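You operate a simulated robot arm through the tools that you are given. There is no shell and no other tool.

You are at the controls of a simulated robot arm. One attempt, no reset.

JOB
Rub the teal and pink cans beside the brush dock clean, one pass each.
Fine: a can goes on the dock when its ml to go equal the bite shown; both read 0 ml and stand where they stood.

It is judged by the outcome, as a careful person would: the job done as asked, and still so three seconds after it is handed in. It fails if anything else is knocked over, pushed out of place, dropped, spilled or broken.

ROBOT AND FRAMES
A 7-joint arm with a two-finger parallel gripper, fixed in place. Base frame: the origin is at the foot of the arm, x ahead of it, y to its left, z up. Readings come in mm, rad, newtons and seconds.
With the tool pointing down near the work surface it reaches from about 360 to 780 mm from the base axis. Its first joint turns from -2.496 to 2.496 rad. Payload 3 kg.
The TCP is the grasp point between the finger pads, 30 mm short of the fingertips. In the tool frame z runs along the fingers and y along their closing line. The gripper opens to 110 mm. The fingers are 20 mm wide and 10 mm thick; the gripper's body (48 by 112 mm) begins 55 mm behind the TCP.
Orientation is that of the tool frame in the base frame, as a unit quaternion [w, x, y, z]. With the fingers straight down and closing along the base's y, the tool's x points along the base's -x, its y along +y and its z along -z.

CONTROLS
- The arm moves only by the tool play_rows. Its arguments are lists of equal length, an entry for each row: "dp": the shift along the tool's x, y, z in units of 400 mm (1.0 is 400 mm), a list of three; "rotation": the turn, a rotation vector about the tool's x, y, z in units of 180 degrees (1.0 is 180 degrees), a list of three. In form: {"dp": [[x, y, z], ...], "rotation": [[rx, ry, rz], ...]}. A call has 1 to 20 rows; each row is the pose to reach, as a shift and turn from the pose commanded when the call began, along the tool's axes at that moment. "fingers" is the opening, from 0 (shut) to 1 (fully open), set as the call begins (left out, the last holds). A call with a number of a shift or a turn outside -1 to 1 is refused whole. Each row takes 0.2 s and may step no farther than 50 mm and 0.15 rad from the row before; otherwise, or with a gripper value out of range, the whole call is refused. Where a pose cannot be reached the arm comes as near as it can. A force on the tool above 40 N (or 10 N above the force at the start of the call, whichever is more), or a blocked arm, ends the call early, and 0.2 s more pass. The fingers move at their own pace (about 153 mm/s each) and stop on an object; they squeeze with about 22 N. The grip force told is the motor's: it shows also when the fingers shut on nothing. Time passes only in rows, and 0.2 s behind the last, so rows that repeat a pose let the fingers close. The reply holds the time, the measured pose of the TCP, the force on the tool along the base axes, the opening and the grip force, in the units named above and with some noise, with the torque about the TCP (base axes, N m) and any sound that the robot's microphone picked up.
- Cameras (640 x 400 px; columns grow to the right, rows downward): "scene" is fixed at [397.8, 505.5, 1596.7]; the picture's right is [-0.74, -0.68, 0.00], its down [-0.57, 0.62, -0.54] and it looks along [0.36, -0.39, -0.84] (base axes); focal length 275 px, centre (320, 200). "wrist" rides on the gripper at [72, 17, -103] in the tool frame; the picture's right is [-0.23, 0.97, 0.00], its down [-0.76, -0.18, -0.62] and it looks along [-0.61, -0.14, 0.78] (tool axes); focal length 222 px, centre (320, 200). There is no depth. A picture from a camera that has moved, and an enlarged one, comes with that camera's place and axes in the base frame and with its lens. The place of the scene camera against the robot may be out by one fixed shift of up to 18 mm in any direction.
- camera(camera): a new picture of that camera. The clock stands still meanwhile.
- lift_body(by): slides the trunk up (or, below 0, down) by that many mm; the arm rides with it, the base frame stays. It gives what a move gives, with no picture.
- inspect(camera, box): a new picture of the part [left, top, right, bottom] of that camera's present view, enlarged. The clock stands still meanwhile.
- sign_off(): hands the job in; it is judged then, once.

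Nothing tells you positions but the pictures and the camera data. Unless the task says otherwise, let go and move clear before handing in.

The tools are called after "Call:" by a JSON object that holds its "name" and its "arguments". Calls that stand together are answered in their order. play_rows: Moves the arm, as the interface text tells. Its arguments: {"type":"object","properties":{"dp":{"type":"array"},"rotation":{"type":"array"},"fingers":{"type":"number"}},"required":["dp","rotation"]} The other tools are called the same way: lift_body (by) slides the trunk up or down; camera (camera) takes a picture; inspect (camera, box) takes an enlarged picture of a part of a camera's view; sign_off () hands the job in.

At the start:

```text
t: 0.0
tcp_pos: [488.2, -50.3, 1178.0]
tool_rot: [0.0, 0.0, 1.0, 0.0]
ft_force: [-0.7, 0.0, 0.2]
wrist_torque: [0.03, 0.0, 0.04]
gripper_width: 110.3
gripper_force: 0.0
trunk travel left (down, up): [-425.0, 65.0]
```

scene: 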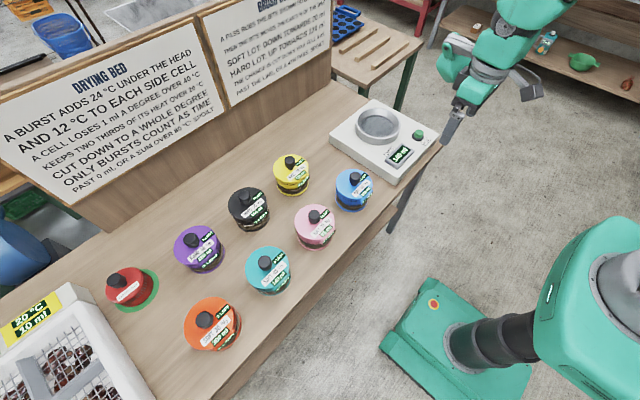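
wrist: 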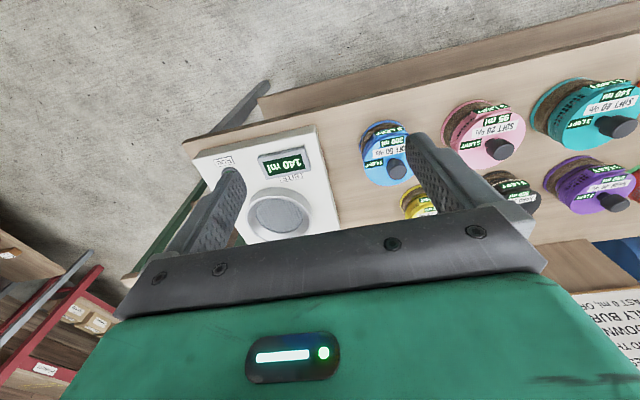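

I see a bench with two signs, a white brush dock with a round dish and a display, and seven or eight coloured cans. I'll read the signs, the labels and the dock display first, before moving anything.

Call:
{"name": "inspect", "arguments": {"camera": "scene", "box": [200, 0, 340, 100]}}

Call:
{"name": "inspect", "arguments": {"camera": "scene", "box": [0, 20, 230, 210]}}

Call:
{"name": "inspect", "arguments": {"camera": "scene", "box": [320, 90, 450, 190]}}

Call:
{"name": "inspect", "arguments": {"camera": "scene", "box": [230, 140, 390, 300]}}

Call:
{"name": "inspect", "arguments": {"camera": "scene", "box": [80, 210, 260, 370]}}

Call:
{"name": "inspect", "arguments": {"camera": "wrist", "box": [340, 60, 640, 240]}}

Call:
{"name": "inspect", "arguments": {"camera": "wrist", "box": [180, 110, 350, 250]}}

```text
4.00 times, centred on (270, 50) of scene
camera zoom: at [397.8, 505.5, 1596.7], right [-0.74, -0.68, 0.0], down [-0.57, 0.62, -0.54], along [0.36, -0.39, -0.84], focal length 1099 px, centre (520, 800)
```

zoom: 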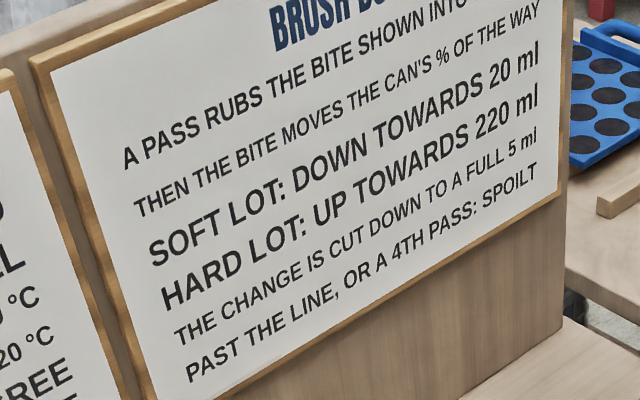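

```text
2.11 times, centred on (115, 115) of scene
camera zoom: at [397.8, 505.5, 1596.7], right [-0.74, -0.68, 0.0], down [-0.57, 0.62, -0.54], along [0.36, -0.39, -0.84], focal length 578 px, centre (752, 379)
```

zoom: 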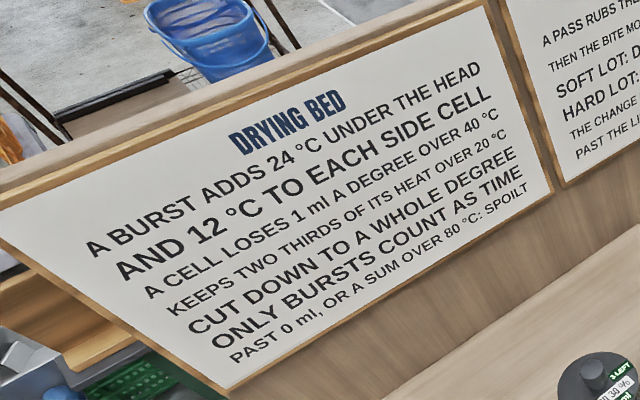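

```text
4.00 times, centred on (385, 140) of scene
camera zoom: at [397.8, 505.5, 1596.7], right [-0.74, -0.68, 0.0], down [-0.57, 0.62, -0.54], along [0.36, -0.39, -0.84], focal length 1099 px, centre (60, 440)
```

zoom: 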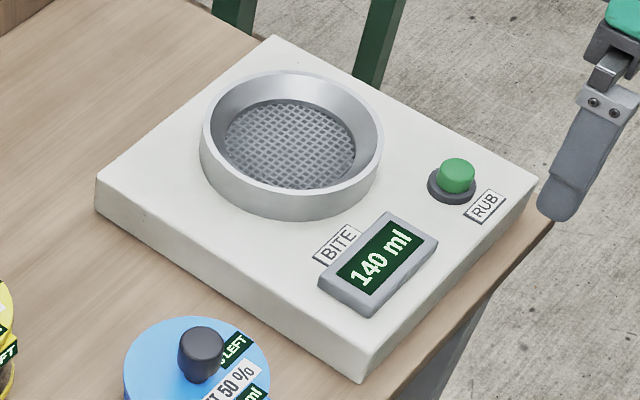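

```text
2.50 times, centred on (310, 220) of scene
camera zoom: at [397.8, 505.5, 1596.7], right [-0.74, -0.68, 0.0], down [-0.57, 0.62, -0.54], along [0.36, -0.39, -0.84], focal length 687 px, centre (345, 150)
```

zoom: 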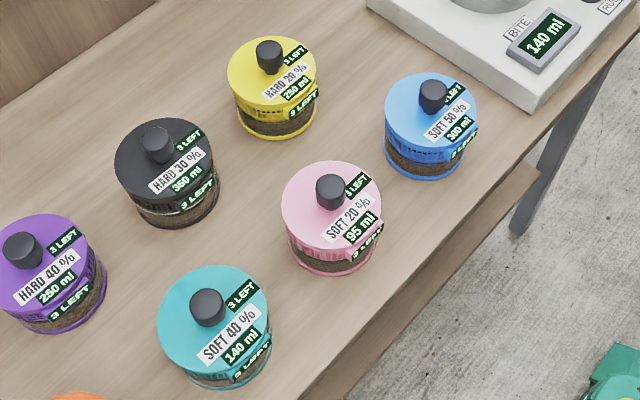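

```text
2.50 times, centred on (170, 290) of scene
camera zoom: at [397.8, 505.5, 1596.7], right [-0.74, -0.68, 0.0], down [-0.57, 0.62, -0.54], along [0.36, -0.39, -0.84], focal length 687 px, centre (695, -25)
```

zoom: 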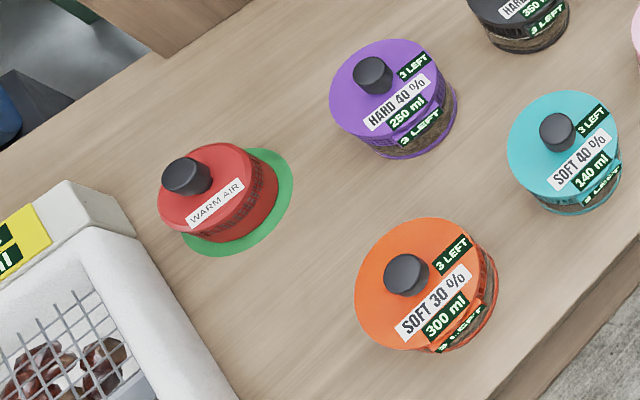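

```text
2.13 times, centred on (490, 150) of wrist
camera zoom: at [415.3, -32.6, 1279.9], right [0.23, 0.97, 0.0], down [0.76, -0.18, 0.62], along [0.61, -0.14, -0.78], focal length 474 px, centre (-43, 307)
```

zoom: 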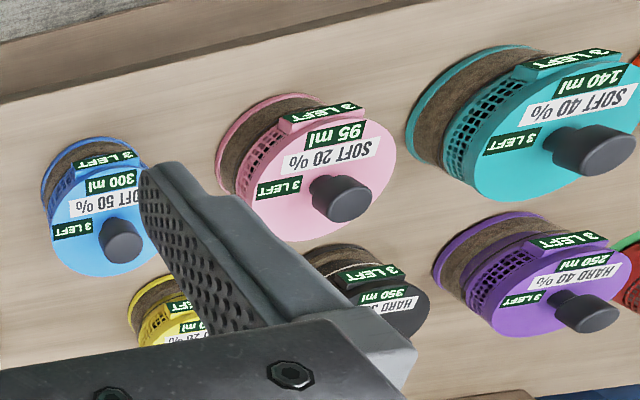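

```text
2.86 times, centred on (265, 180) of wrist
camera zoom: at [415.3, -32.6, 1279.9], right [0.23, 0.97, 0.0], down [0.76, -0.18, 0.62], along [0.61, -0.14, -0.78], focal length 635 px, centre (477, 257)
```

zoom: 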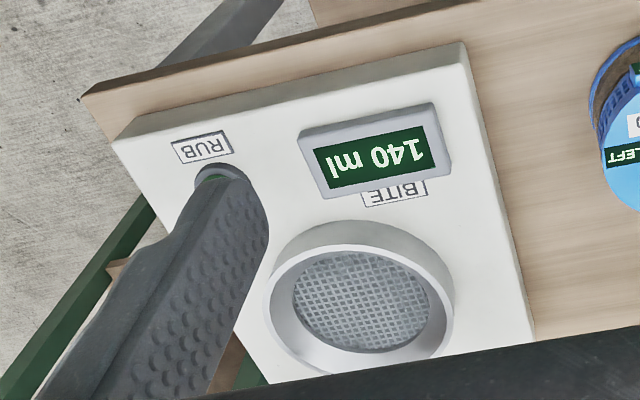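

The dock shows a bite of 140 ml. Teal is SOFT 40 % with 140 ml to go, and pink is SOFT 20 % with 95 ml. If teal goes first, the bite drops by 40 % of 120 = 48, cut to 45, which leaves 95 ml and matches pink. So the order is teal, then pink. I take the cans to be near (660, 424) and (662, 244), and the dish near (770, -230). I'll lower the trunk part of the way to see better.

Call:
{"name": "lift_body", "arguments": {"by": -120}}

Call:
{"name": "inspect", "arguments": {"camera": "scene", "box": [200, 0, 440, 150]}}

```text
t: 1.5
tcp_pos: [487.5, -48.1, 1058.4]
tool_rot: [0.001, 0.0, 1.0, 0.0]
ft_force: [0.3, -0.1, 0.2]
wrist_torque: [-0.01, -0.01, 0.0]
gripper_width: 109.9
gripper_force: 0.1
trunk travel left (down, up): [-305.0, 185.0]
```

```text
2.67 times, centred on (320, 75) of scene
camera zoom: at [397.8, 505.5, 1596.7], right [-0.74, -0.68, 0.0], down [-0.57, 0.62, -0.54], along [0.36, -0.39, -0.84], focal length 733 px, centre (320, 533)
```

zoom: 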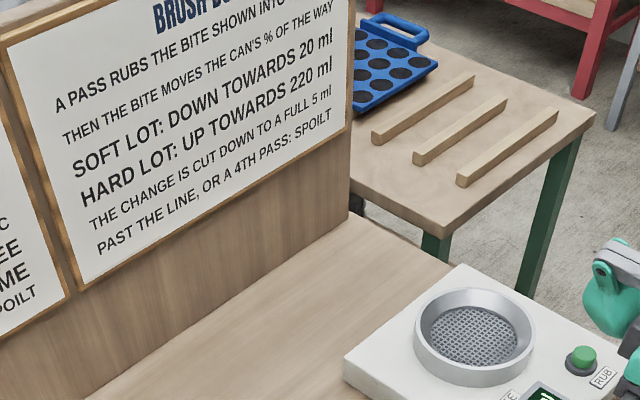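

The rule board reads as I expected. Next I move the wrist camera over the dock to measure the dish and the button.

Call:
{"name": "play_rows", "arguments": {"dp": [[-0.036, -0.076, 0], [-0.072, -0.152, 0], [-0.108, -0.228, 0], [-0.144, -0.304, 0], [-0.18, -0.38, 0], [-0.18, -0.38, 0]], "rotation": [[0, 0, 0], [0, 0, 0], [0, 0, 0], [0, 0, 0], [0, 0, 0], [0, 0, 0]]}}

Call:
{"name": "camera", "arguments": {"camera": "wrist"}}

Call:
{"name": "camera", "arguments": {"camera": "scene"}}

```text
t: 2.9
tcp_pos: [558.8, -202.5, 1059.6]
tool_rot: [0.0, 0.0, 1.0, 0.001]
ft_force: [0.2, 0.5, -0.8]
wrist_torque: [0.0, 0.02, -0.03]
gripper_width: 109.9
gripper_force: 0.1
trunk travel left (down, up): [-305.0, 185.0]
```

```text
taken
camera wrist: at [486.8, -186.4, 1161.3], right [0.23, 0.97, 0.0], down [0.76, -0.18, 0.62], along [0.61, -0.14, -0.78], focal length 222 px, centre (320, 200)
```

wrist: 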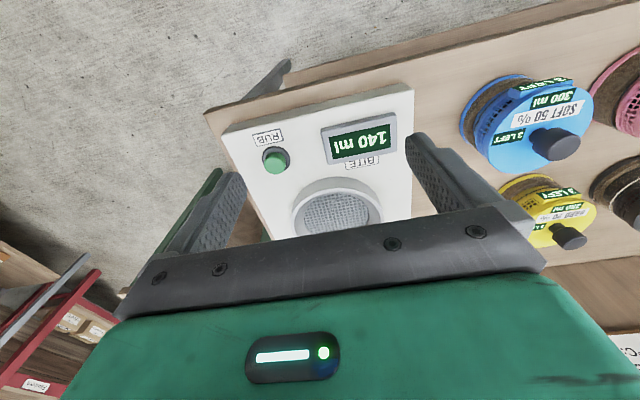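

```text
taken
```

scene: 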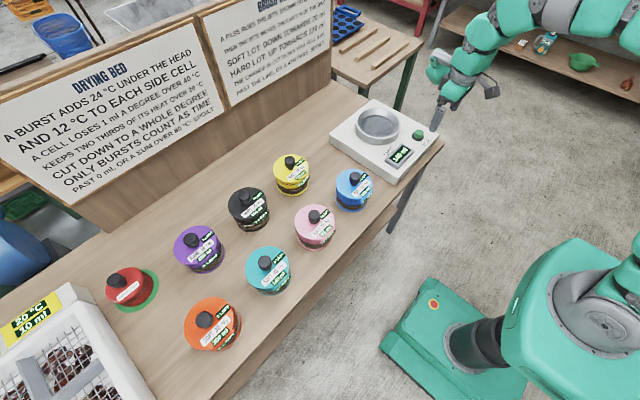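

The dish comes out near (767, -222, 855) and the button near (625, -285). I'll take enlarged views to pin these down.

Call:
{"name": "inspect", "arguments": {"camera": "wrist", "box": [200, 80, 430, 240]}}

Call:
{"name": "inspect", "arguments": {"camera": "wrist", "box": [440, 50, 640, 260]}}

```text
2.50 times, centred on (315, 160) of wrist
camera zoom: at [486.8, -186.4, 1161.3], right [0.23, 0.97, 0.0], down [0.76, -0.18, 0.62], along [0.61, -0.14, -0.78], focal length 555 px, centre (332, 300)
```

zoom: 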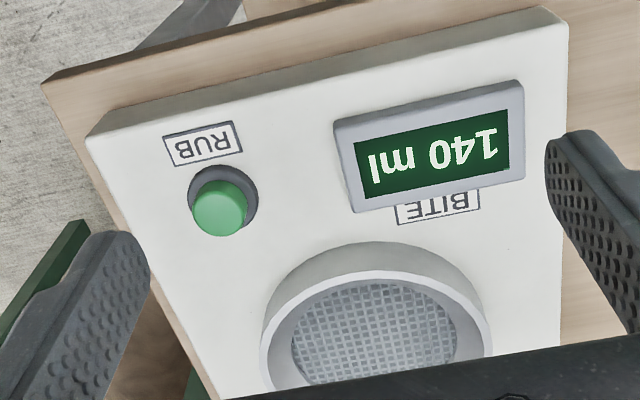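

```text
1.90 times, centred on (540, 155) of wrist
camera zoom: at [486.8, -186.4, 1161.3], right [0.23, 0.97, 0.0], down [0.76, -0.18, 0.62], along [0.61, -0.14, -0.78], focal length 423 px, centre (-99, 286)
```

zoom: 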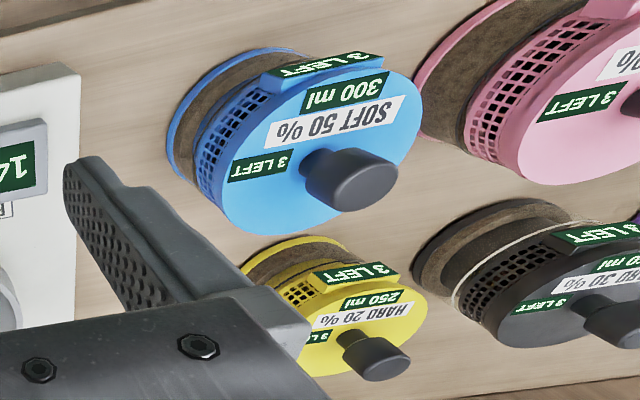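

The gripper's own plate hides part of the dish. I'll move the tool forward to get a clear view, and that also shows how far it reaches.

Call:
{"name": "play_rows", "arguments": {"dp": [[-0.09, -0.01, 0], [-0.18, -0.02, 0], [-0.27, -0.035, 0], [-0.3525, -0.05, 0], [-0.3525, -0.05, 0]], "rotation": [[0, 0, 0], [0, 0, 0], [0, 0, 0], [0, 0, 0], [0, 0, 0]]}}

Call:
{"name": "camera", "arguments": {"camera": "wrist"}}

Call:
{"name": "inspect", "arguments": {"camera": "wrist", "box": [210, 60, 450, 210]}}

```text
t: 4.1
tcp_pos: [700.5, -221.2, 1057.6]
tool_rot: [-0.001, 0.0, 1.0, 0.001]
ft_force: [0.3, -0.1, -0.1]
wrist_torque: [-0.02, -0.01, -0.02]
gripper_width: 110.0
gripper_force: 0.0
trunk travel left (down, up): [-305.0, 185.0]
```

```text
taken
camera wrist: at [627.4, -204.8, 1159.9], right [0.23, 0.97, 0.0], down [0.76, -0.18, 0.62], along [0.61, -0.14, -0.78], focal length 222 px, centre (320, 200)
```

wrist: 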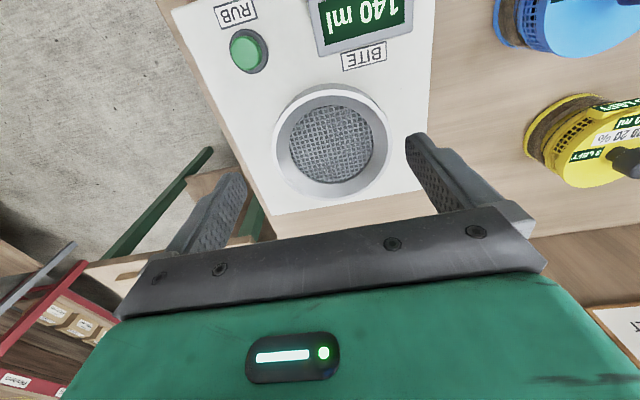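

```text
2.67 times, centred on (330, 135) of wrist
camera zoom: at [627.4, -204.8, 1159.9], right [0.23, 0.97, 0.0], down [0.76, -0.18, 0.62], along [0.61, -0.14, -0.78], focal length 592 px, centre (293, 373)
```

zoom: 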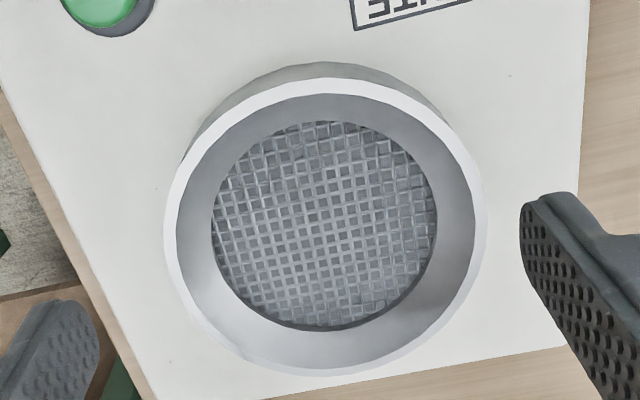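

The mesh is about 119 mm across, centred near (763, -220). I'll test whether the tool can get above it pointing straight down.

Call:
{"name": "play_rows", "arguments": {"dp": [[-0.08, 0, 0], [-0.158, 0, 0], [-0.158, 0, 0], [-0.158, 0, 0]], "rotation": [[0, 0, 0], [0, 0, 0], [0, 0, 0], [0, 0, 0]]}}

Call:
{"name": "camera", "arguments": {"camera": "wrist"}}

Call:
{"name": "camera", "arguments": {"camera": "scene"}}

```text
t: 5.1
tcp_pos: [725.9, -217.3, 1050.9]
tool_rot: [0.0, 0.0, 1.0, 0.001]
ft_force: [-0.3, 0.3, -0.6]
wrist_torque: [-0.03, 0.02, 0.04]
gripper_width: 109.9
gripper_force: 0.1
out of reach, approached as far as the arm can: row 1, 2, 3, 4
trunk travel left (down, up): [-305.0, 185.0]
```

```text
taken
camera wrist: at [652.4, -202.1, 1153.0], right [0.23, 0.97, 0.0], down [0.76, -0.18, 0.62], along [0.61, -0.14, -0.78], focal length 222 px, centre (320, 200)
```

wrist: 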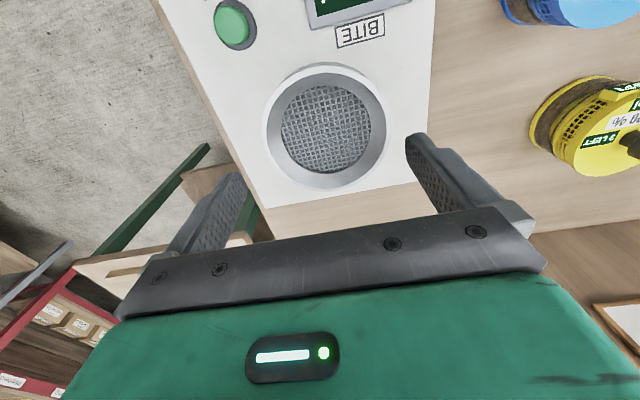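

```text
taken
```

scene: 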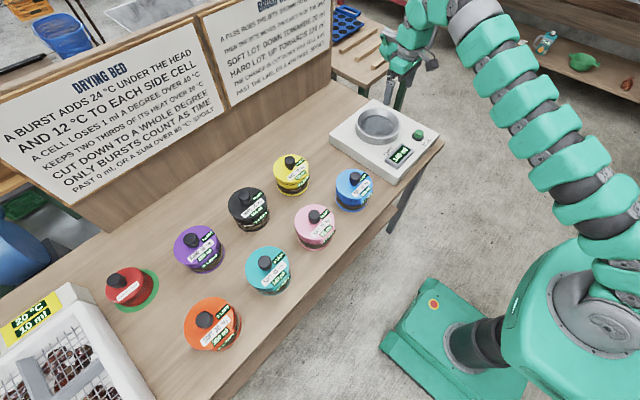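

Pointing straight down, the tool stops at a radius of about 758 mm at this height, so I'll have to grip with a slight outward lean in the radial plane. First I move over to teal, yawing so that the fingers close along the tangent.

Call:
{"name": "play_rows", "arguments": {"dp": [[0.04, 0.1, 0], [0.08, 0.2, 0], [0.12, 0.3, 0], [0.16, 0.4, 0], [0.2, 0.5, 0], [0.24, 0.6, 0], [0.27, 0.7, 0], [0.27, 0.7, 0]], "rotation": [[0, 0, 0], [0, 0, 0], [0, 0, 0], [0, 0, 0], [0, 0, 0], [0, 0, 0], [0, 0, 0], [0, 0, 0]]}}

```text
t: 6.9
tcp_pos: [617.6, 60.5, 1045.3]
tool_rot: [0.0, -0.001, 1.0, 0.001]
ft_force: [-0.2, -0.5, 0.8]
wrist_torque: [0.04, 0.03, -0.02]
gripper_width: 110.0
gripper_force: 0.1
trunk travel left (down, up): [-305.0, 185.0]
```

The commanded pose follows what the arm actually reached. I continue to a viewing spot for teal and turn to line up with its radial direction.

Call:
{"name": "play_rows", "arguments": {"dp": [[0.025, 0.105, 0], [0.05, 0.21, 0], [0.075, 0.315, 0], [0.1, 0.42, 0], [0.125, 0.525, 0], [0.15, 0.63, 0], [0.1725, 0.729, 0], [0.1725, 0.729, 0]], "rotation": [[0, 0, -0.026], [0, 0, -0.052], [0, 0, -0.078], [0, 0, -0.104], [0, 0, -0.13], [0, 0, -0.156], [0, 0, -0.1817], [0, 0, -0.1817]]}}

Call:
{"name": "camera", "arguments": {"camera": "wrist"}}

```text
t: 8.7
tcp_pos: [550.3, 355.7, 1050.2]
tool_rot: [0.0, -0.282, 0.959, 0.001]
ft_force: [-0.3, 0.0, 1.3]
wrist_torque: [0.02, -0.04, 0.01]
gripper_width: 109.9
gripper_force: 0.0
trunk travel left (down, up): [-305.0, 185.0]
```

```text
taken
camera wrist: at [478.6, 329.1, 1151.5], right [-0.34, 0.94, 0.0], down [0.74, 0.26, 0.62], along [0.59, 0.21, -0.78], focal length 222 px, centre (320, 200)
```

wrist: 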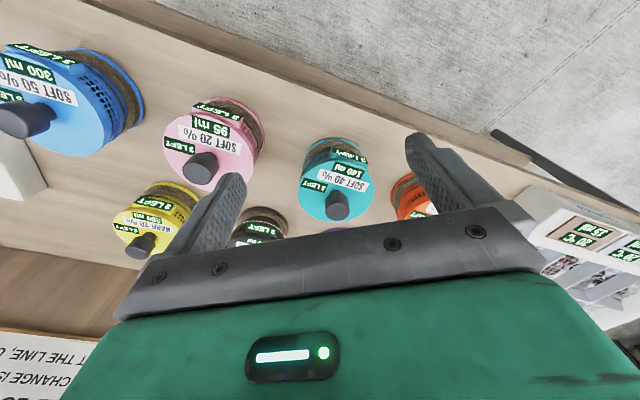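

Teal is in view between the fingers. I'll enlarge it to measure the knob and the lid.

Call:
{"name": "inspect", "arguments": {"camera": "wrist", "box": [270, 120, 410, 240]}}

Call:
{"name": "inspect", "arguments": {"camera": "wrist", "box": [140, 80, 280, 200]}}

```text
3.33 times, centred on (340, 180) of wrist
camera zoom: at [478.6, 329.1, 1151.5], right [-0.34, 0.94, 0.0], down [0.74, 0.26, 0.62], along [0.59, 0.21, -0.78], focal length 740 px, centre (253, 267)
```

zoom: 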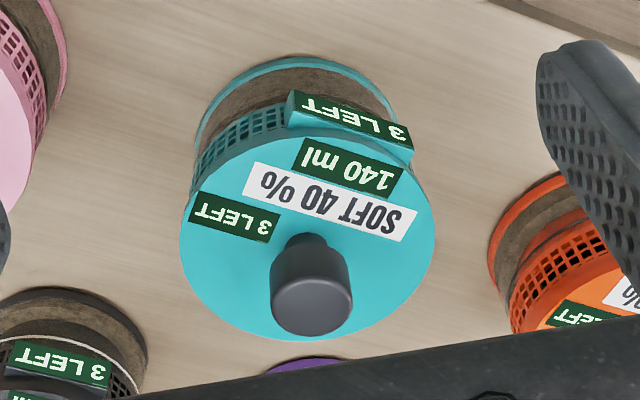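

```text
3.33 times, centred on (210, 140) of wrist
camera zoom: at [478.6, 329.1, 1151.5], right [-0.34, 0.94, 0.0], down [0.74, 0.26, 0.62], along [0.59, 0.21, -0.78], focal length 740 px, centre (687, 400)
```

zoom: 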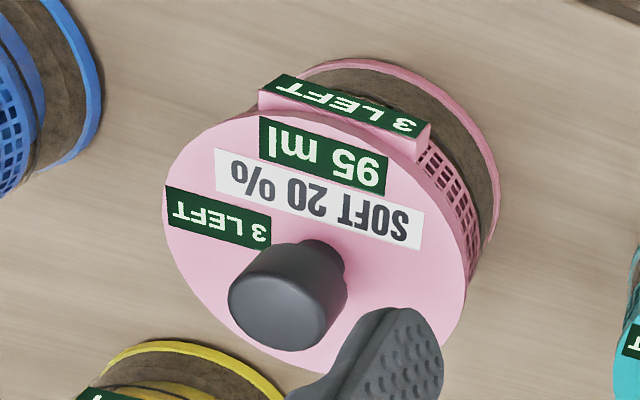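

Teal's lid is about 116 mm across, wider than the gripper opens, and it has a dark knob in the centre to hold it by. I'll lower the trunk 60 mm, staying clear of everything, to get vertical parallax.

Call:
{"name": "lift_body", "arguments": {"by": -60}}

Call:
{"name": "camera", "arguments": {"camera": "wrist"}}

Call:
{"name": "inspect", "arguments": {"camera": "wrist", "box": [260, 90, 410, 230]}}

```text
t: 9.7
tcp_pos: [548.8, 353.1, 990.2]
tool_rot: [0.0, -0.281, 0.96, 0.0]
ft_force: [-0.6, 0.4, -0.5]
wrist_torque: [-0.01, 0.0, 0.01]
gripper_width: 109.9
gripper_force: 0.0
trunk travel left (down, up): [-245.0, 245.0]
```

```text
taken
camera wrist: at [478.6, 328.8, 1091.6], right [-0.33, 0.94, 0.0], down [0.74, 0.26, 0.62], along [0.59, 0.21, -0.78], focal length 222 px, centre (320, 200)
```

wrist: 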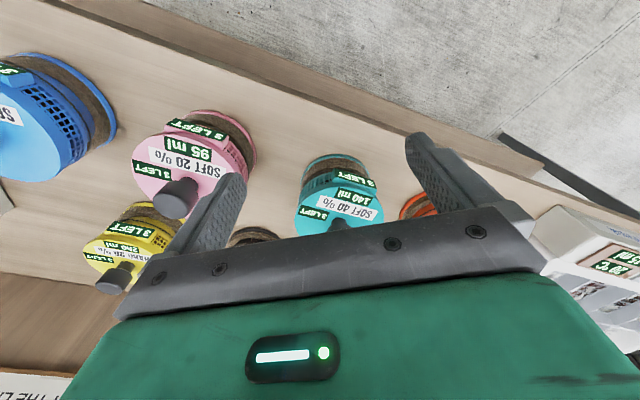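

```text
2.86 times, centred on (335, 160) of wrist
camera zoom: at [478.6, 328.8, 1091.6], right [-0.33, 0.94, 0.0], down [0.74, 0.26, 0.62], along [0.59, 0.21, -0.78], focal length 635 px, centre (277, 314)
```

zoom: 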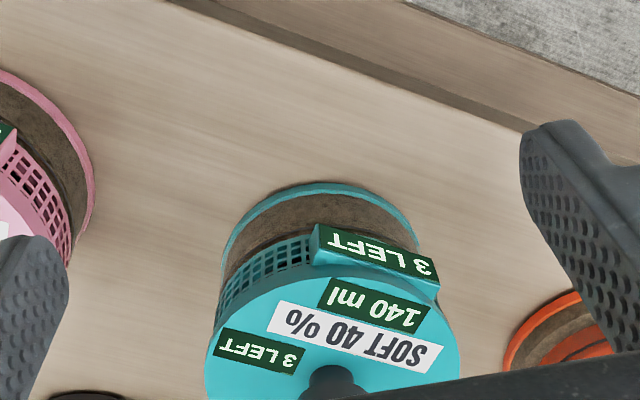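

Triangulating puts teal's lid at z ≈ 890, its knob top at ≈ 934 and its base at ≈ 810, with the centre near (653, 416). I'll test the reach with a 12° outward lean at this height, which keeps the fingers well above the knobs.

Call:
{"name": "play_rows", "arguments": {"dp": [[-0.06, 0, 0], [-0.12, 0, 0], [-0.18, -0.005, 0], [-0.24, -0.01, 0], [-0.3, -0.01, 0], [-0.3, -0.01, 0]], "rotation": [[0, -0.015, 0], [0, -0.03, 0], [0, -0.045, 0], [0, -0.06, 0], [0, -0.0667, 0], [0, -0.0667, 0]]}}

Call:
{"name": "camera", "arguments": {"camera": "wrist"}}

Call:
{"name": "camera", "arguments": {"camera": "scene"}}

```text
t: 11.1
tcp_pos: [653.0, 415.3, 988.7]
tool_rot: [0.101, -0.28, 0.954, 0.03]
ft_force: [1.5, 0.7, 0.5]
wrist_torque: [0.04, 0.02, 0.0]
gripper_width: 110.1
gripper_force: 0.0
trunk travel left (down, up): [-245.0, 245.0]
```

```text
taken
camera wrist: at [566.0, 378.9, 1073.3], right [-0.34, 0.94, 0.05], down [0.61, 0.18, 0.77], along [0.71, 0.29, -0.64], focal length 222 px, centre (320, 200)
```

wrist: 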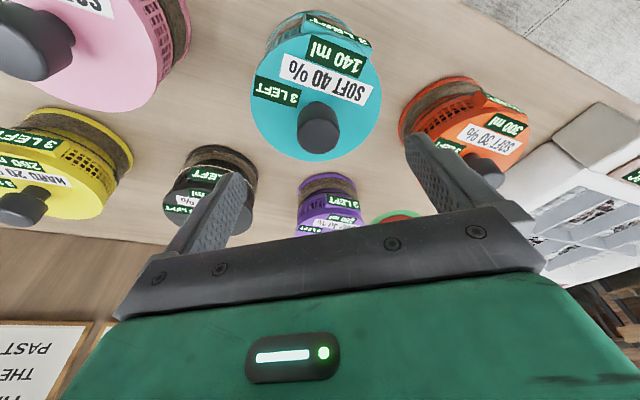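

```text
taken
```

scene: 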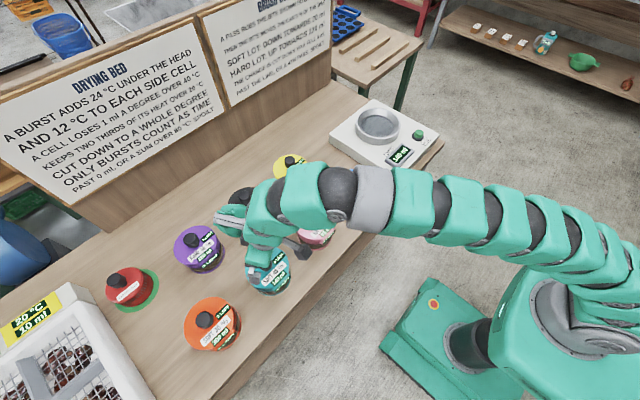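

With the lean the tool reaches a radius of 774 mm. I'll go on out to 800 mm to confirm it can reach the dock radius.

Call:
{"name": "play_rows", "arguments": {"dp": [[-0.032, 0, 0.0068], [-0.0636, 0, 0.0135], [-0.0636, 0, 0.0135]], "rotation": [[0, 0, 0], [0, 0, 0], [0, 0, 0]]}}

```text
t: 11.9
tcp_pos: [673.1, 429.8, 989.2]
tool_rot: [0.099, -0.279, 0.955, 0.029]
ft_force: [-0.4, 0.2, -0.2]
wrist_torque: [0.02, 0.02, -0.03]
gripper_width: 110.0
gripper_force: 0.0
trunk travel left (down, up): [-245.0, 245.0]
```

800 mm is fine. I go back over teal and measure the knob closely.

Call:
{"name": "play_rows", "arguments": {"dp": [[0.032, 0, -0.0068], [0.0636, 0, -0.0135], [0.0636, 0, -0.0135]], "rotation": [[0, 0, 0], [0, 0, 0], [0, 0, 0]]}}

Call:
{"name": "inspect", "arguments": {"camera": "wrist", "box": [230, 0, 400, 170]}}

```text
t: 12.7
tcp_pos: [651.1, 415.8, 988.8]
tool_rot: [0.1, -0.28, 0.954, 0.029]
ft_force: [-0.1, 0.3, -0.7]
wrist_torque: [0.01, 0.0, -0.03]
gripper_width: 109.9
gripper_force: 0.1
trunk travel left (down, up): [-245.0, 245.0]
```

```text
2.35 times, centred on (315, 85) of wrist
camera zoom: at [564.6, 379.0, 1073.1], right [-0.34, 0.94, 0.05], down [0.61, 0.18, 0.77], along [0.71, 0.29, -0.64], focal length 523 px, centre (332, 471)
```

zoom: 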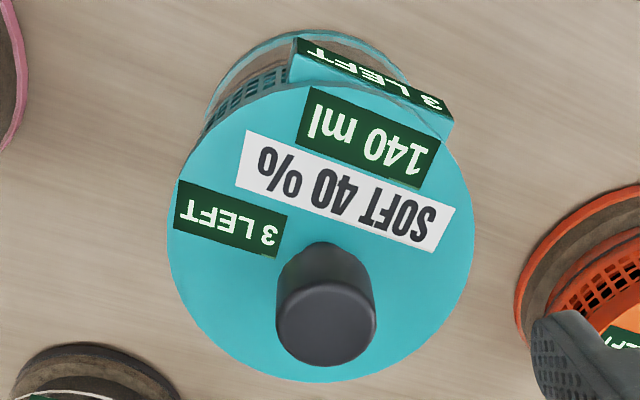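

Measured from the present tool pose, teal's knob sits 8 mm further out and 1 mm to the side. It is about 33 mm across, with the lid at z 890 and its top at z ≈ 927. I'll lean to 15° for extra reach, and check that 812 mm is within range before I grip anything.

Call:
{"name": "play_rows", "arguments": {"dp": [[-0.00856, -0.003, 0.0018], [-0.00856, -0.003, 0.0018]], "rotation": [[0, -0.01667, 0], [0, -0.01667, 0]]}}

Call:
{"name": "play_rows", "arguments": {"dp": [[-0.04, 0, 0.0107], [-0.085, 0, 0.0228], [-0.085, 0, 0.0228]], "rotation": [[0, 0, 0], [0, 0, 0], [0, 0, 0]]}}

```text
t: 13.3
tcp_pos: [656.3, 416.9, 987.7]
tool_rot: [0.125, -0.279, 0.951, 0.037]
ft_force: [-0.4, 1.0, 0.6]
wrist_torque: [0.01, 0.03, 0.0]
gripper_width: 109.9
gripper_force: 0.0
trunk travel left (down, up): [-245.0, 245.0]
```

```text
t: 14.1
tcp_pos: [686.6, 436.4, 988.0]
tool_rot: [0.125, -0.278, 0.952, 0.036]
ft_force: [0.9, -0.3, -0.2]
wrist_torque: [0.02, 0.0, -0.02]
gripper_width: 109.9
gripper_force: 0.0
trunk travel left (down, up): [-245.0, 245.0]
```

812 mm is reachable. I return over teal, drop 30 mm with the trunk, and check alignment at close range.

Call:
{"name": "play_rows", "arguments": {"dp": [[0.04, 0, -0.0107], [0.085, 0, -0.0228], [0.085, 0, -0.0228]], "rotation": [[0, 0, 0], [0, 0, 0], [0, 0, 0]]}}

Call:
{"name": "inspect", "arguments": {"camera": "wrist", "box": [200, 0, 440, 180]}}

Call:
{"name": "inspect", "arguments": {"camera": "scene", "box": [210, 170, 370, 300]}}

```text
t: 14.9
tcp_pos: [655.4, 416.2, 989.8]
tool_rot: [0.126, -0.279, 0.951, 0.037]
ft_force: [-1.0, 0.2, -0.4]
wrist_torque: [-0.02, -0.01, 0.0]
gripper_width: 109.7
gripper_force: 0.1
trunk travel left (down, up): [-245.0, 245.0]
```

```text
2.22 times, centred on (320, 90) of wrist
camera zoom: at [564.1, 377.2, 1069.4], right [-0.34, 0.94, 0.06], down [0.58, 0.16, 0.8], along [0.74, 0.31, -0.6], focal length 494 px, centre (320, 444)
```

zoom: 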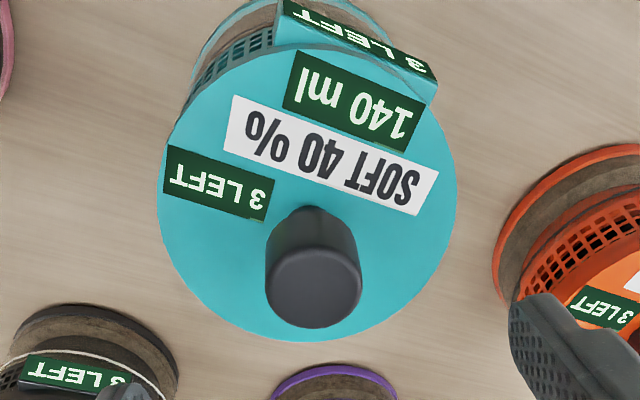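

```text
3.08 times, centred on (290, 235) of scene
camera zoom: at [397.8, 505.5, 1596.7], right [-0.74, -0.68, 0.0], down [-0.57, 0.62, -0.54], along [0.36, -0.39, -0.84], focal length 845 px, centre (412, 92)
```

zoom: 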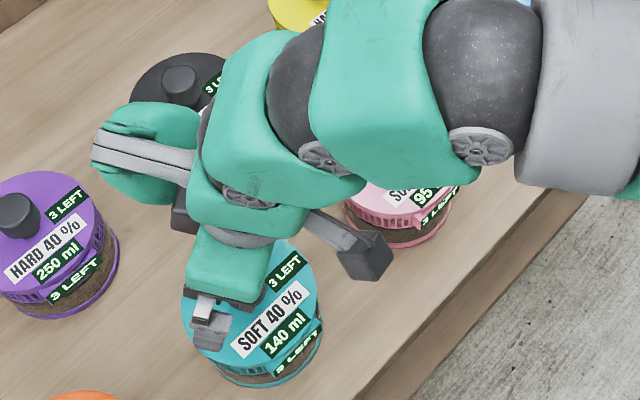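

The knob lines up with the finger plane to within 0.5 mm sideways. I lower by trunk in two steps and check in between.

Call:
{"name": "lift_body", "arguments": {"by": -48}}

Call:
{"name": "camera", "arguments": {"camera": "wrist"}}

Call:
{"name": "camera", "arguments": {"camera": "scene"}}

```text
t: 15.8
tcp_pos: [655.3, 416.9, 941.0]
tool_rot: [0.125, -0.279, 0.951, 0.037]
ft_force: [0.3, 0.8, -0.4]
wrist_torque: [0.01, 0.0, -0.02]
gripper_width: 110.0
gripper_force: 0.0
trunk travel left (down, up): [-197.0, 293.0]
```

```text
taken
camera wrist: at [564.2, 377.3, 1021.6], right [-0.34, 0.94, 0.06], down [0.58, 0.16, 0.8], along [0.74, 0.31, -0.6], focal length 222 px, centre (320, 200)
```

wrist: 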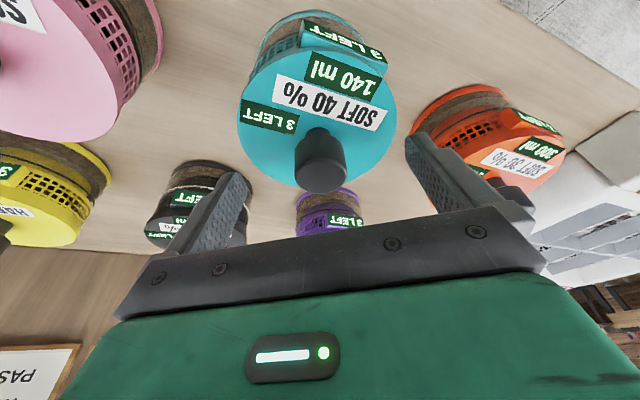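

```text
taken
```

scene: 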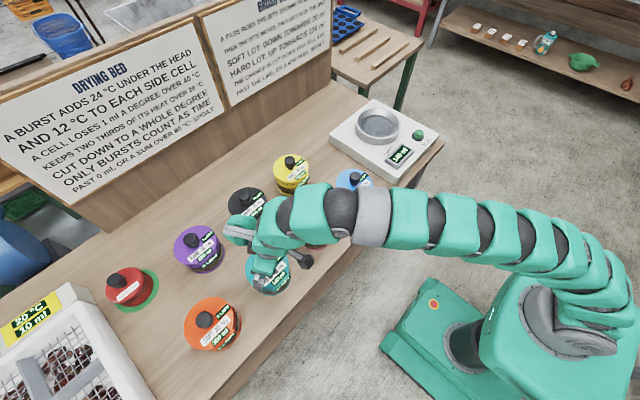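

It's aligned and clear. I drop another 13 mm, which puts the fingertips about 6 mm above the lid, then close on the knob.

Call:
{"name": "lift_body", "arguments": {"by": -13}}

Call:
{"name": "inspect", "arguments": {"camera": "wrist", "box": [200, 40, 460, 220]}}

```text
t: 16.4
tcp_pos: [656.6, 415.8, 928.4]
tool_rot: [0.125, -0.278, 0.952, 0.036]
ft_force: [0.1, -0.1, -0.5]
wrist_torque: [0.02, 0.01, 0.03]
gripper_width: 109.9
gripper_force: 0.1
trunk travel left (down, up): [-184.0, 306.0]
```

```text
2.22 times, centred on (330, 130) of wrist
camera zoom: at [564.2, 377.3, 1008.5], right [-0.34, 0.94, 0.06], down [0.58, 0.16, 0.8], along [0.74, 0.31, -0.6], focal length 494 px, centre (298, 356)
```

zoom: 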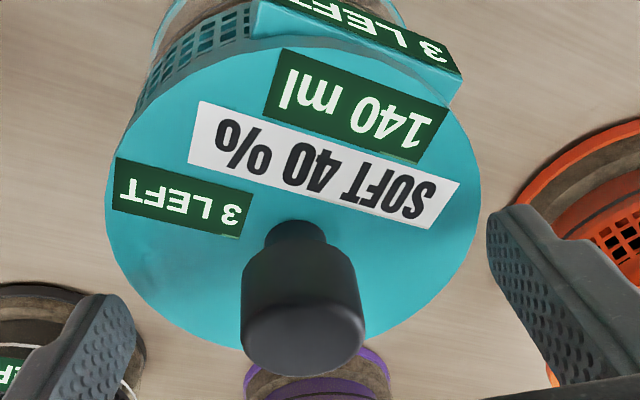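

The fingers straddle the knob evenly, so I close them.

Call:
{"name": "play_rows", "arguments": {"dp": [[0, 0, 0], [0, 0, 0], [0, 0, 0], [0, 0, 0]], "rotation": [[0, 0, 0], [0, 0, 0], [0, 0, 0], [0, 0, 0]], "fingers": 0}}

Call:
{"name": "inspect", "arguments": {"camera": "wrist", "box": [200, 40, 460, 220]}}

```text
t: 17.4
tcp_pos: [654.8, 415.7, 928.8]
tool_rot: [0.126, -0.279, 0.951, 0.037]
ft_force: [-0.3, 1.7, 1.3]
wrist_torque: [0.04, -0.14, 0.05]
gripper_width: 33.9
gripper_force: 21.9
trunk travel left (down, up): [-184.0, 306.0]
```

```text
2.22 times, centred on (330, 130) of wrist
camera zoom: at [564.0, 377.5, 1008.5], right [-0.34, 0.94, 0.06], down [0.58, 0.16, 0.8], along [0.74, 0.31, -0.6], focal length 494 px, centre (298, 356)
```

zoom: 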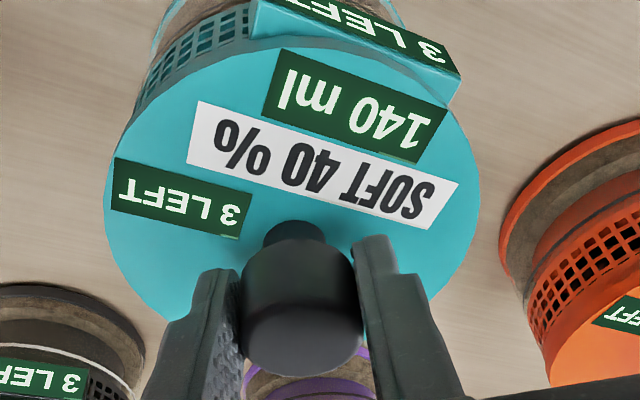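

I hold the knob at 33.9 mm and the can hasn't shifted. I lift a little with the trunk to feel the weight.

Call:
{"name": "lift_body", "arguments": {"by": 12}}

Call:
{"name": "inspect", "arguments": {"camera": "wrist", "box": [200, 40, 460, 220]}}

```text
t: 18.0
tcp_pos: [655.7, 416.2, 939.9]
tool_rot: [0.124, -0.279, 0.951, 0.037]
ft_force: [-0.1, -0.9, -5.6]
wrist_torque: [-0.02, 0.06, 0.02]
gripper_width: 33.4
gripper_force: 22.2
trunk travel left (down, up): [-196.0, 294.0]
```

```text
2.22 times, centred on (330, 130) of wrist
camera zoom: at [564.5, 377.4, 1019.9], right [-0.34, 0.94, 0.06], down [0.58, 0.16, 0.8], along [0.74, 0.31, -0.6], focal length 494 px, centre (298, 356)
```

zoom: 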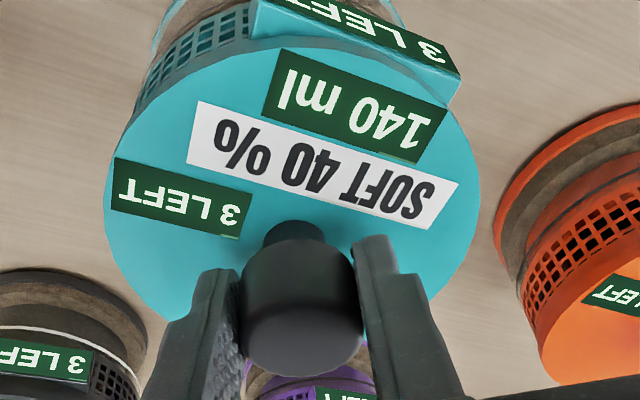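

Teal is held firmly and weighs about 5.5 N. I raise the trunk so the can's base clears every other knob.

Call:
{"name": "lift_body", "arguments": {"by": 143}}

Call:
{"name": "camera", "arguments": {"camera": "wrist"}}

Call:
{"name": "camera", "arguments": {"camera": "scene"}}

```text
t: 19.7
tcp_pos: [655.9, 416.7, 1082.6]
tool_rot: [0.124, -0.278, 0.952, 0.036]
ft_force: [-0.2, -0.7, -5.5]
wrist_torque: [-0.01, 0.01, -0.03]
gripper_width: 33.8
gripper_force: 22.2
trunk travel left (down, up): [-339.0, 151.0]
```

```text
taken
camera wrist: at [564.7, 377.5, 1162.9], right [-0.34, 0.94, 0.06], down [0.58, 0.16, 0.8], along [0.74, 0.31, -0.6], focal length 222 px, centre (320, 200)
```

wrist: 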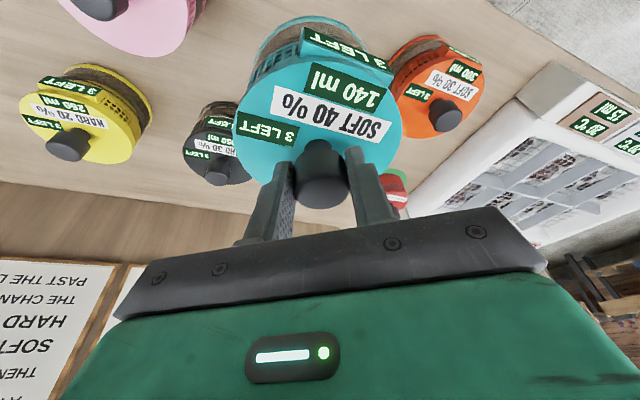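

```text
taken
```

scene: 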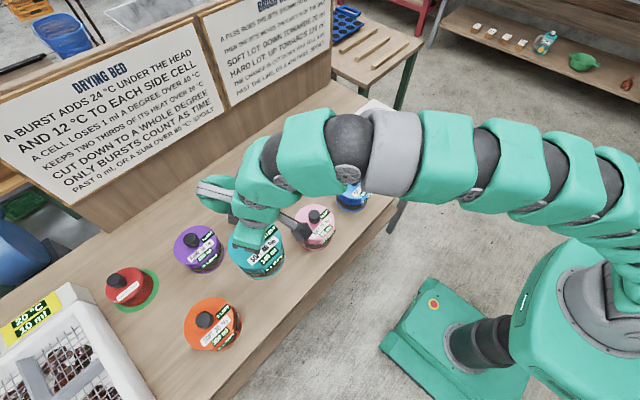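

The can hangs steady with its base near z 965, above every knob. I swing it about the base axis towards the dock in smooth steps at constant radius, keeping the lean.

Call:
{"name": "play_rows", "arguments": {"dp": [[0.00045, -0.03388, -0.00012], [0.00221, -0.08468, -0.00059], [0.00654, -0.1523, -0.00175], [0.01516, -0.23653, -0.00406], [0.02731, -0.3203, -0.00732], [0.04299, -0.40345, -0.01152], [0.06215, -0.4858, -0.01665], [0.07997, -0.551, -0.02143], [0.09171, -0.5898, -0.02457], [0.09683, -0.6059, -0.02595], [0.09683, -0.6059, -0.02595]], "rotation": [[0.00144, 0, 0.00537], [0.00359, 0, 0.01342], [0.00647, 0, 0.02415], [0.01006, 0, 0.03756], [0.01366, 0, 0.05098], [0.01725, 0, 0.06439], [0.02085, 0, 0.07781], [0.02372, 0, 0.08854], [0.02545, 0, 0.09498], [0.02617, 0, 0.09766], [0.02617, 0, 0.09766]]}}

Call:
{"name": "camera", "arguments": {"camera": "wrist"}}

Call:
{"name": "camera", "arguments": {"camera": "scene"}}

```text
t: 22.1
tcp_pos: [753.4, 190.1, 1084.0]
tool_rot: [0.128, -0.125, 0.984, 0.017]
ft_force: [-0.8, 0.1, -5.6]
wrist_torque: [0.0, 0.05, 0.01]
gripper_width: 33.5
gripper_force: 22.1
trunk travel left (down, up): [-339.0, 151.0]
```

```text
taken
camera wrist: at [655.4, 181.6, 1162.9], right [-0.03, 1.0, 0.06], down [0.6, -0.03, 0.8], along [0.8, 0.06, -0.6], focal length 222 px, centre (320, 200)
```

wrist: 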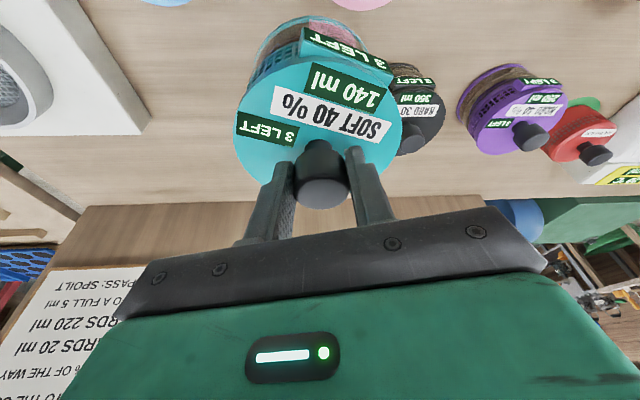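

```text
taken
```

scene: 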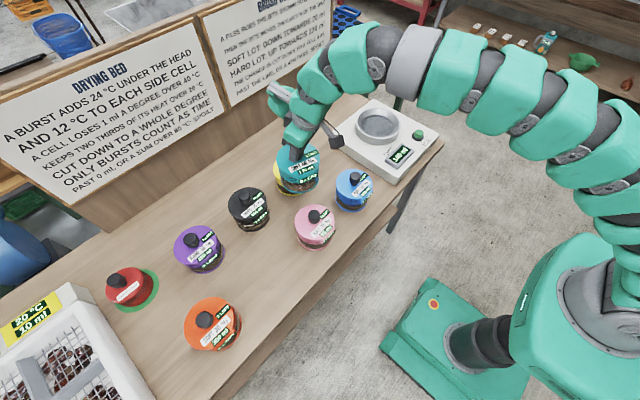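

The can is steady and the path ahead is clear. The second half of the swing uses the same step pattern and stops short of the dock, with the dish in view to the left.

Call:
{"name": "play_rows", "arguments": {"dp": [[0.00045, -0.03388, -0.00012], [0.00221, -0.08468, -0.00059], [0.00654, -0.1523, -0.00175], [0.01516, -0.23653, -0.00406], [0.02731, -0.3203, -0.00732], [0.04299, -0.40345, -0.01152], [0.06215, -0.4858, -0.01665], [0.07997, -0.551, -0.02143], [0.09171, -0.5898, -0.02457], [0.09683, -0.6059, -0.02595], [0.09683, -0.6059, -0.02595]], "rotation": [[0.00144, 0, 0.00537], [0.00359, 0, 0.01342], [0.00647, 0, 0.02415], [0.01006, 0, 0.03756], [0.01366, 0, 0.05098], [0.01725, 0, 0.06439], [0.02085, 0, 0.07781], [0.02372, 0, 0.08854], [0.02545, 0, 0.09498], [0.02617, 0, 0.09766], [0.02617, 0, 0.09766]]}}

Call:
{"name": "camera", "arguments": {"camera": "wrist"}}

Call:
{"name": "inspect", "arguments": {"camera": "wrist", "box": [0, 0, 240, 150]}}

```text
t: 24.5
tcp_pos: [773.8, -53.9, 1083.9]
tool_rot: [0.129, 0.032, 0.991, -0.004]
ft_force: [-0.8, -0.1, -5.5]
wrist_torque: [0.05, 0.03, -0.01]
gripper_width: 33.6
gripper_force: 22.0
trunk travel left (down, up): [-339.0, 151.0]
```

```text
taken
camera wrist: at [678.2, -31.9, 1163.3], right [0.28, 0.96, 0.06], down [0.56, -0.21, 0.8], along [0.78, -0.19, -0.6], focal length 222 px, centre (320, 200)
```

wrist: 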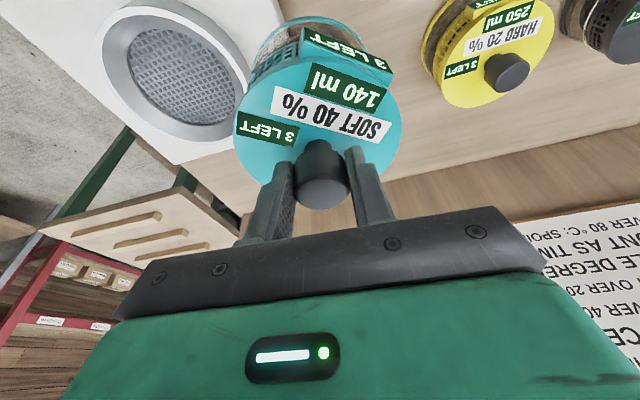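

```text
2.67 times, centred on (120, 75) of wrist
camera zoom: at [678.2, -31.9, 1163.3], right [0.28, 0.96, 0.06], down [0.56, -0.21, 0.8], along [0.78, -0.19, -0.6], focal length 592 px, centre (853, 533)
```

zoom: 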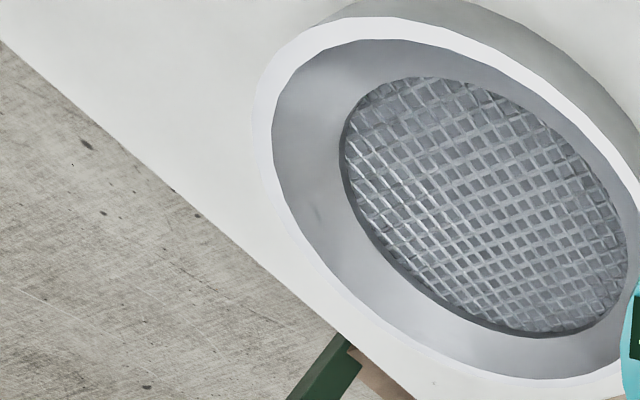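

From two views the dish centre comes out at (770.7, -221.2) with the mesh at z ≈ 864. I rotate the remaining 12° so the can comes onto the dish's radial line.

Call:
{"name": "play_rows", "arguments": {"dp": [[0.00045, -0.03388, -0.00012], [0.00221, -0.08468, -0.00059], [0.00654, -0.1523, -0.00175], [0.01516, -0.23653, -0.00406], [0.02458, -0.30335, -0.00659], [0.03313, -0.35338, -0.00888], [0.03954, -0.38658, -0.0106], [0.04296, -0.40313, -0.01151], [0.04296, -0.40313, -0.01151]], "rotation": [[0.00144, 0, 0.00537], [0.00359, 0, 0.01342], [0.00647, 0, 0.02415], [0.01006, 0, 0.03756], [0.01294, 0, 0.04829], [0.0151, 0, 0.05634], [0.01653, 0, 0.06171], [0.01725, 0, 0.06439], [0.01725, 0, 0.06439]]}}

Call:
{"name": "camera", "arguments": {"camera": "wrist"}}

Call:
{"name": "camera", "arguments": {"camera": "scene"}}

```text
t: 26.5
tcp_pos: [749.0, -212.3, 1084.7]
tool_rot: [0.128, 0.135, 0.982, -0.018]
ft_force: [-0.1, 0.0, -6.1]
wrist_torque: [0.03, 0.02, 0.01]
gripper_width: 33.6
gripper_force: 22.2
trunk travel left (down, up): [-339.0, 151.0]
```

```text
taken
camera wrist: at [658.8, -171.0, 1164.1], right [0.47, 0.88, 0.06], down [0.51, -0.33, 0.8], along [0.72, -0.35, -0.6], focal length 222 px, centre (320, 200)
```

wrist: 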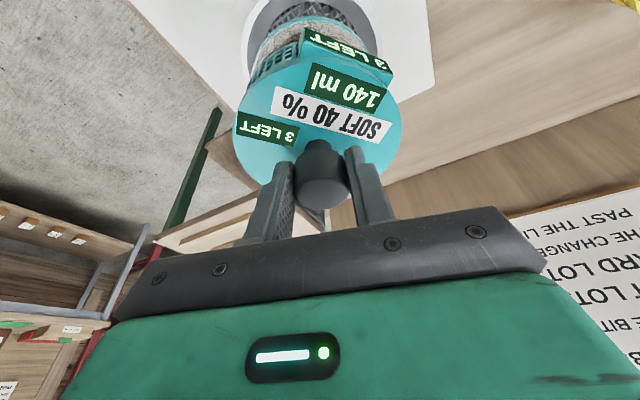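

```text
taken
```

scene: 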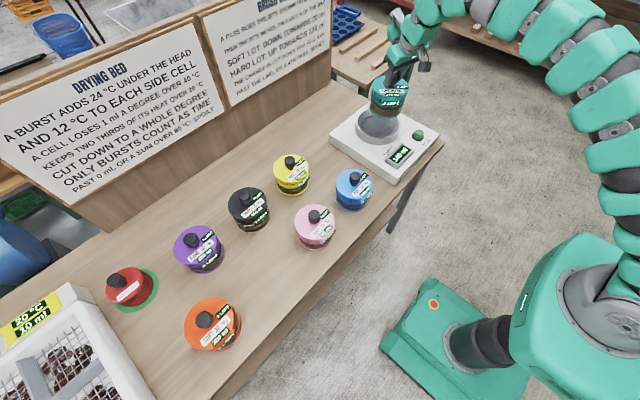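

The can is on the dish's radial line. I move it outward 20 mm to centre it over the dish and check with both cameras.

Call:
{"name": "play_rows", "arguments": {"dp": [[-0.016, -0.001, 0.0043], [-0.036, -0.002, 0.0096], [-0.0483, -0.00325, 0.01294], [-0.0483, -0.00325, 0.01294]], "rotation": [[0, 0, 0], [0, 0, 0], [0, 0, 0], [0, 0, 0]]}}

Call:
{"name": "inspect", "arguments": {"camera": "wrist", "box": [200, 0, 440, 150]}}

Call:
{"name": "inspect", "arguments": {"camera": "scene", "box": [320, 50, 450, 190]}}

```text
t: 27.5
tcp_pos: [764.3, -220.0, 1084.3]
tool_rot: [0.129, 0.135, 0.982, -0.018]
ft_force: [0.1, -0.7, -5.2]
wrist_torque: [0.0, 0.01, 0.0]
gripper_width: 33.8
gripper_force: 22.1
trunk travel left (down, up): [-339.0, 151.0]
```

```text
2.67 times, centred on (320, 75) of wrist
camera zoom: at [675.2, -178.8, 1164.6], right [0.48, 0.88, 0.06], down [0.51, -0.33, 0.8], along [0.72, -0.35, -0.6], focal length 592 px, centre (320, 533)
```

zoom: 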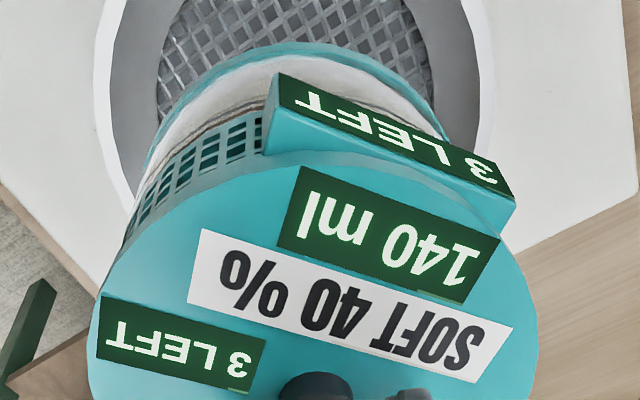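

```text
2.86 times, centred on (385, 120) of scene
camera zoom: at [397.8, 505.5, 1596.7], right [-0.74, -0.68, 0.0], down [-0.57, 0.62, -0.54], along [0.36, -0.39, -0.84], focal length 785 px, centre (134, 429)
```

zoom: 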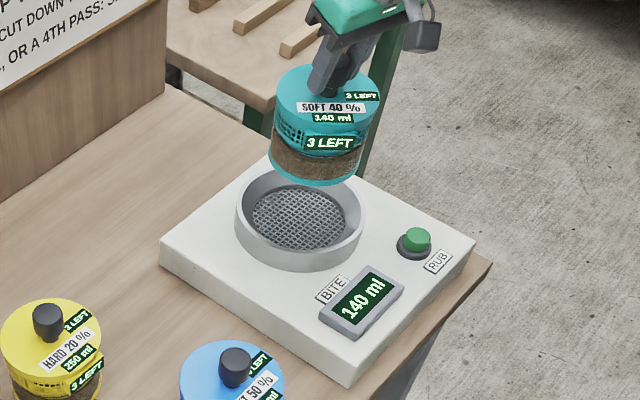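

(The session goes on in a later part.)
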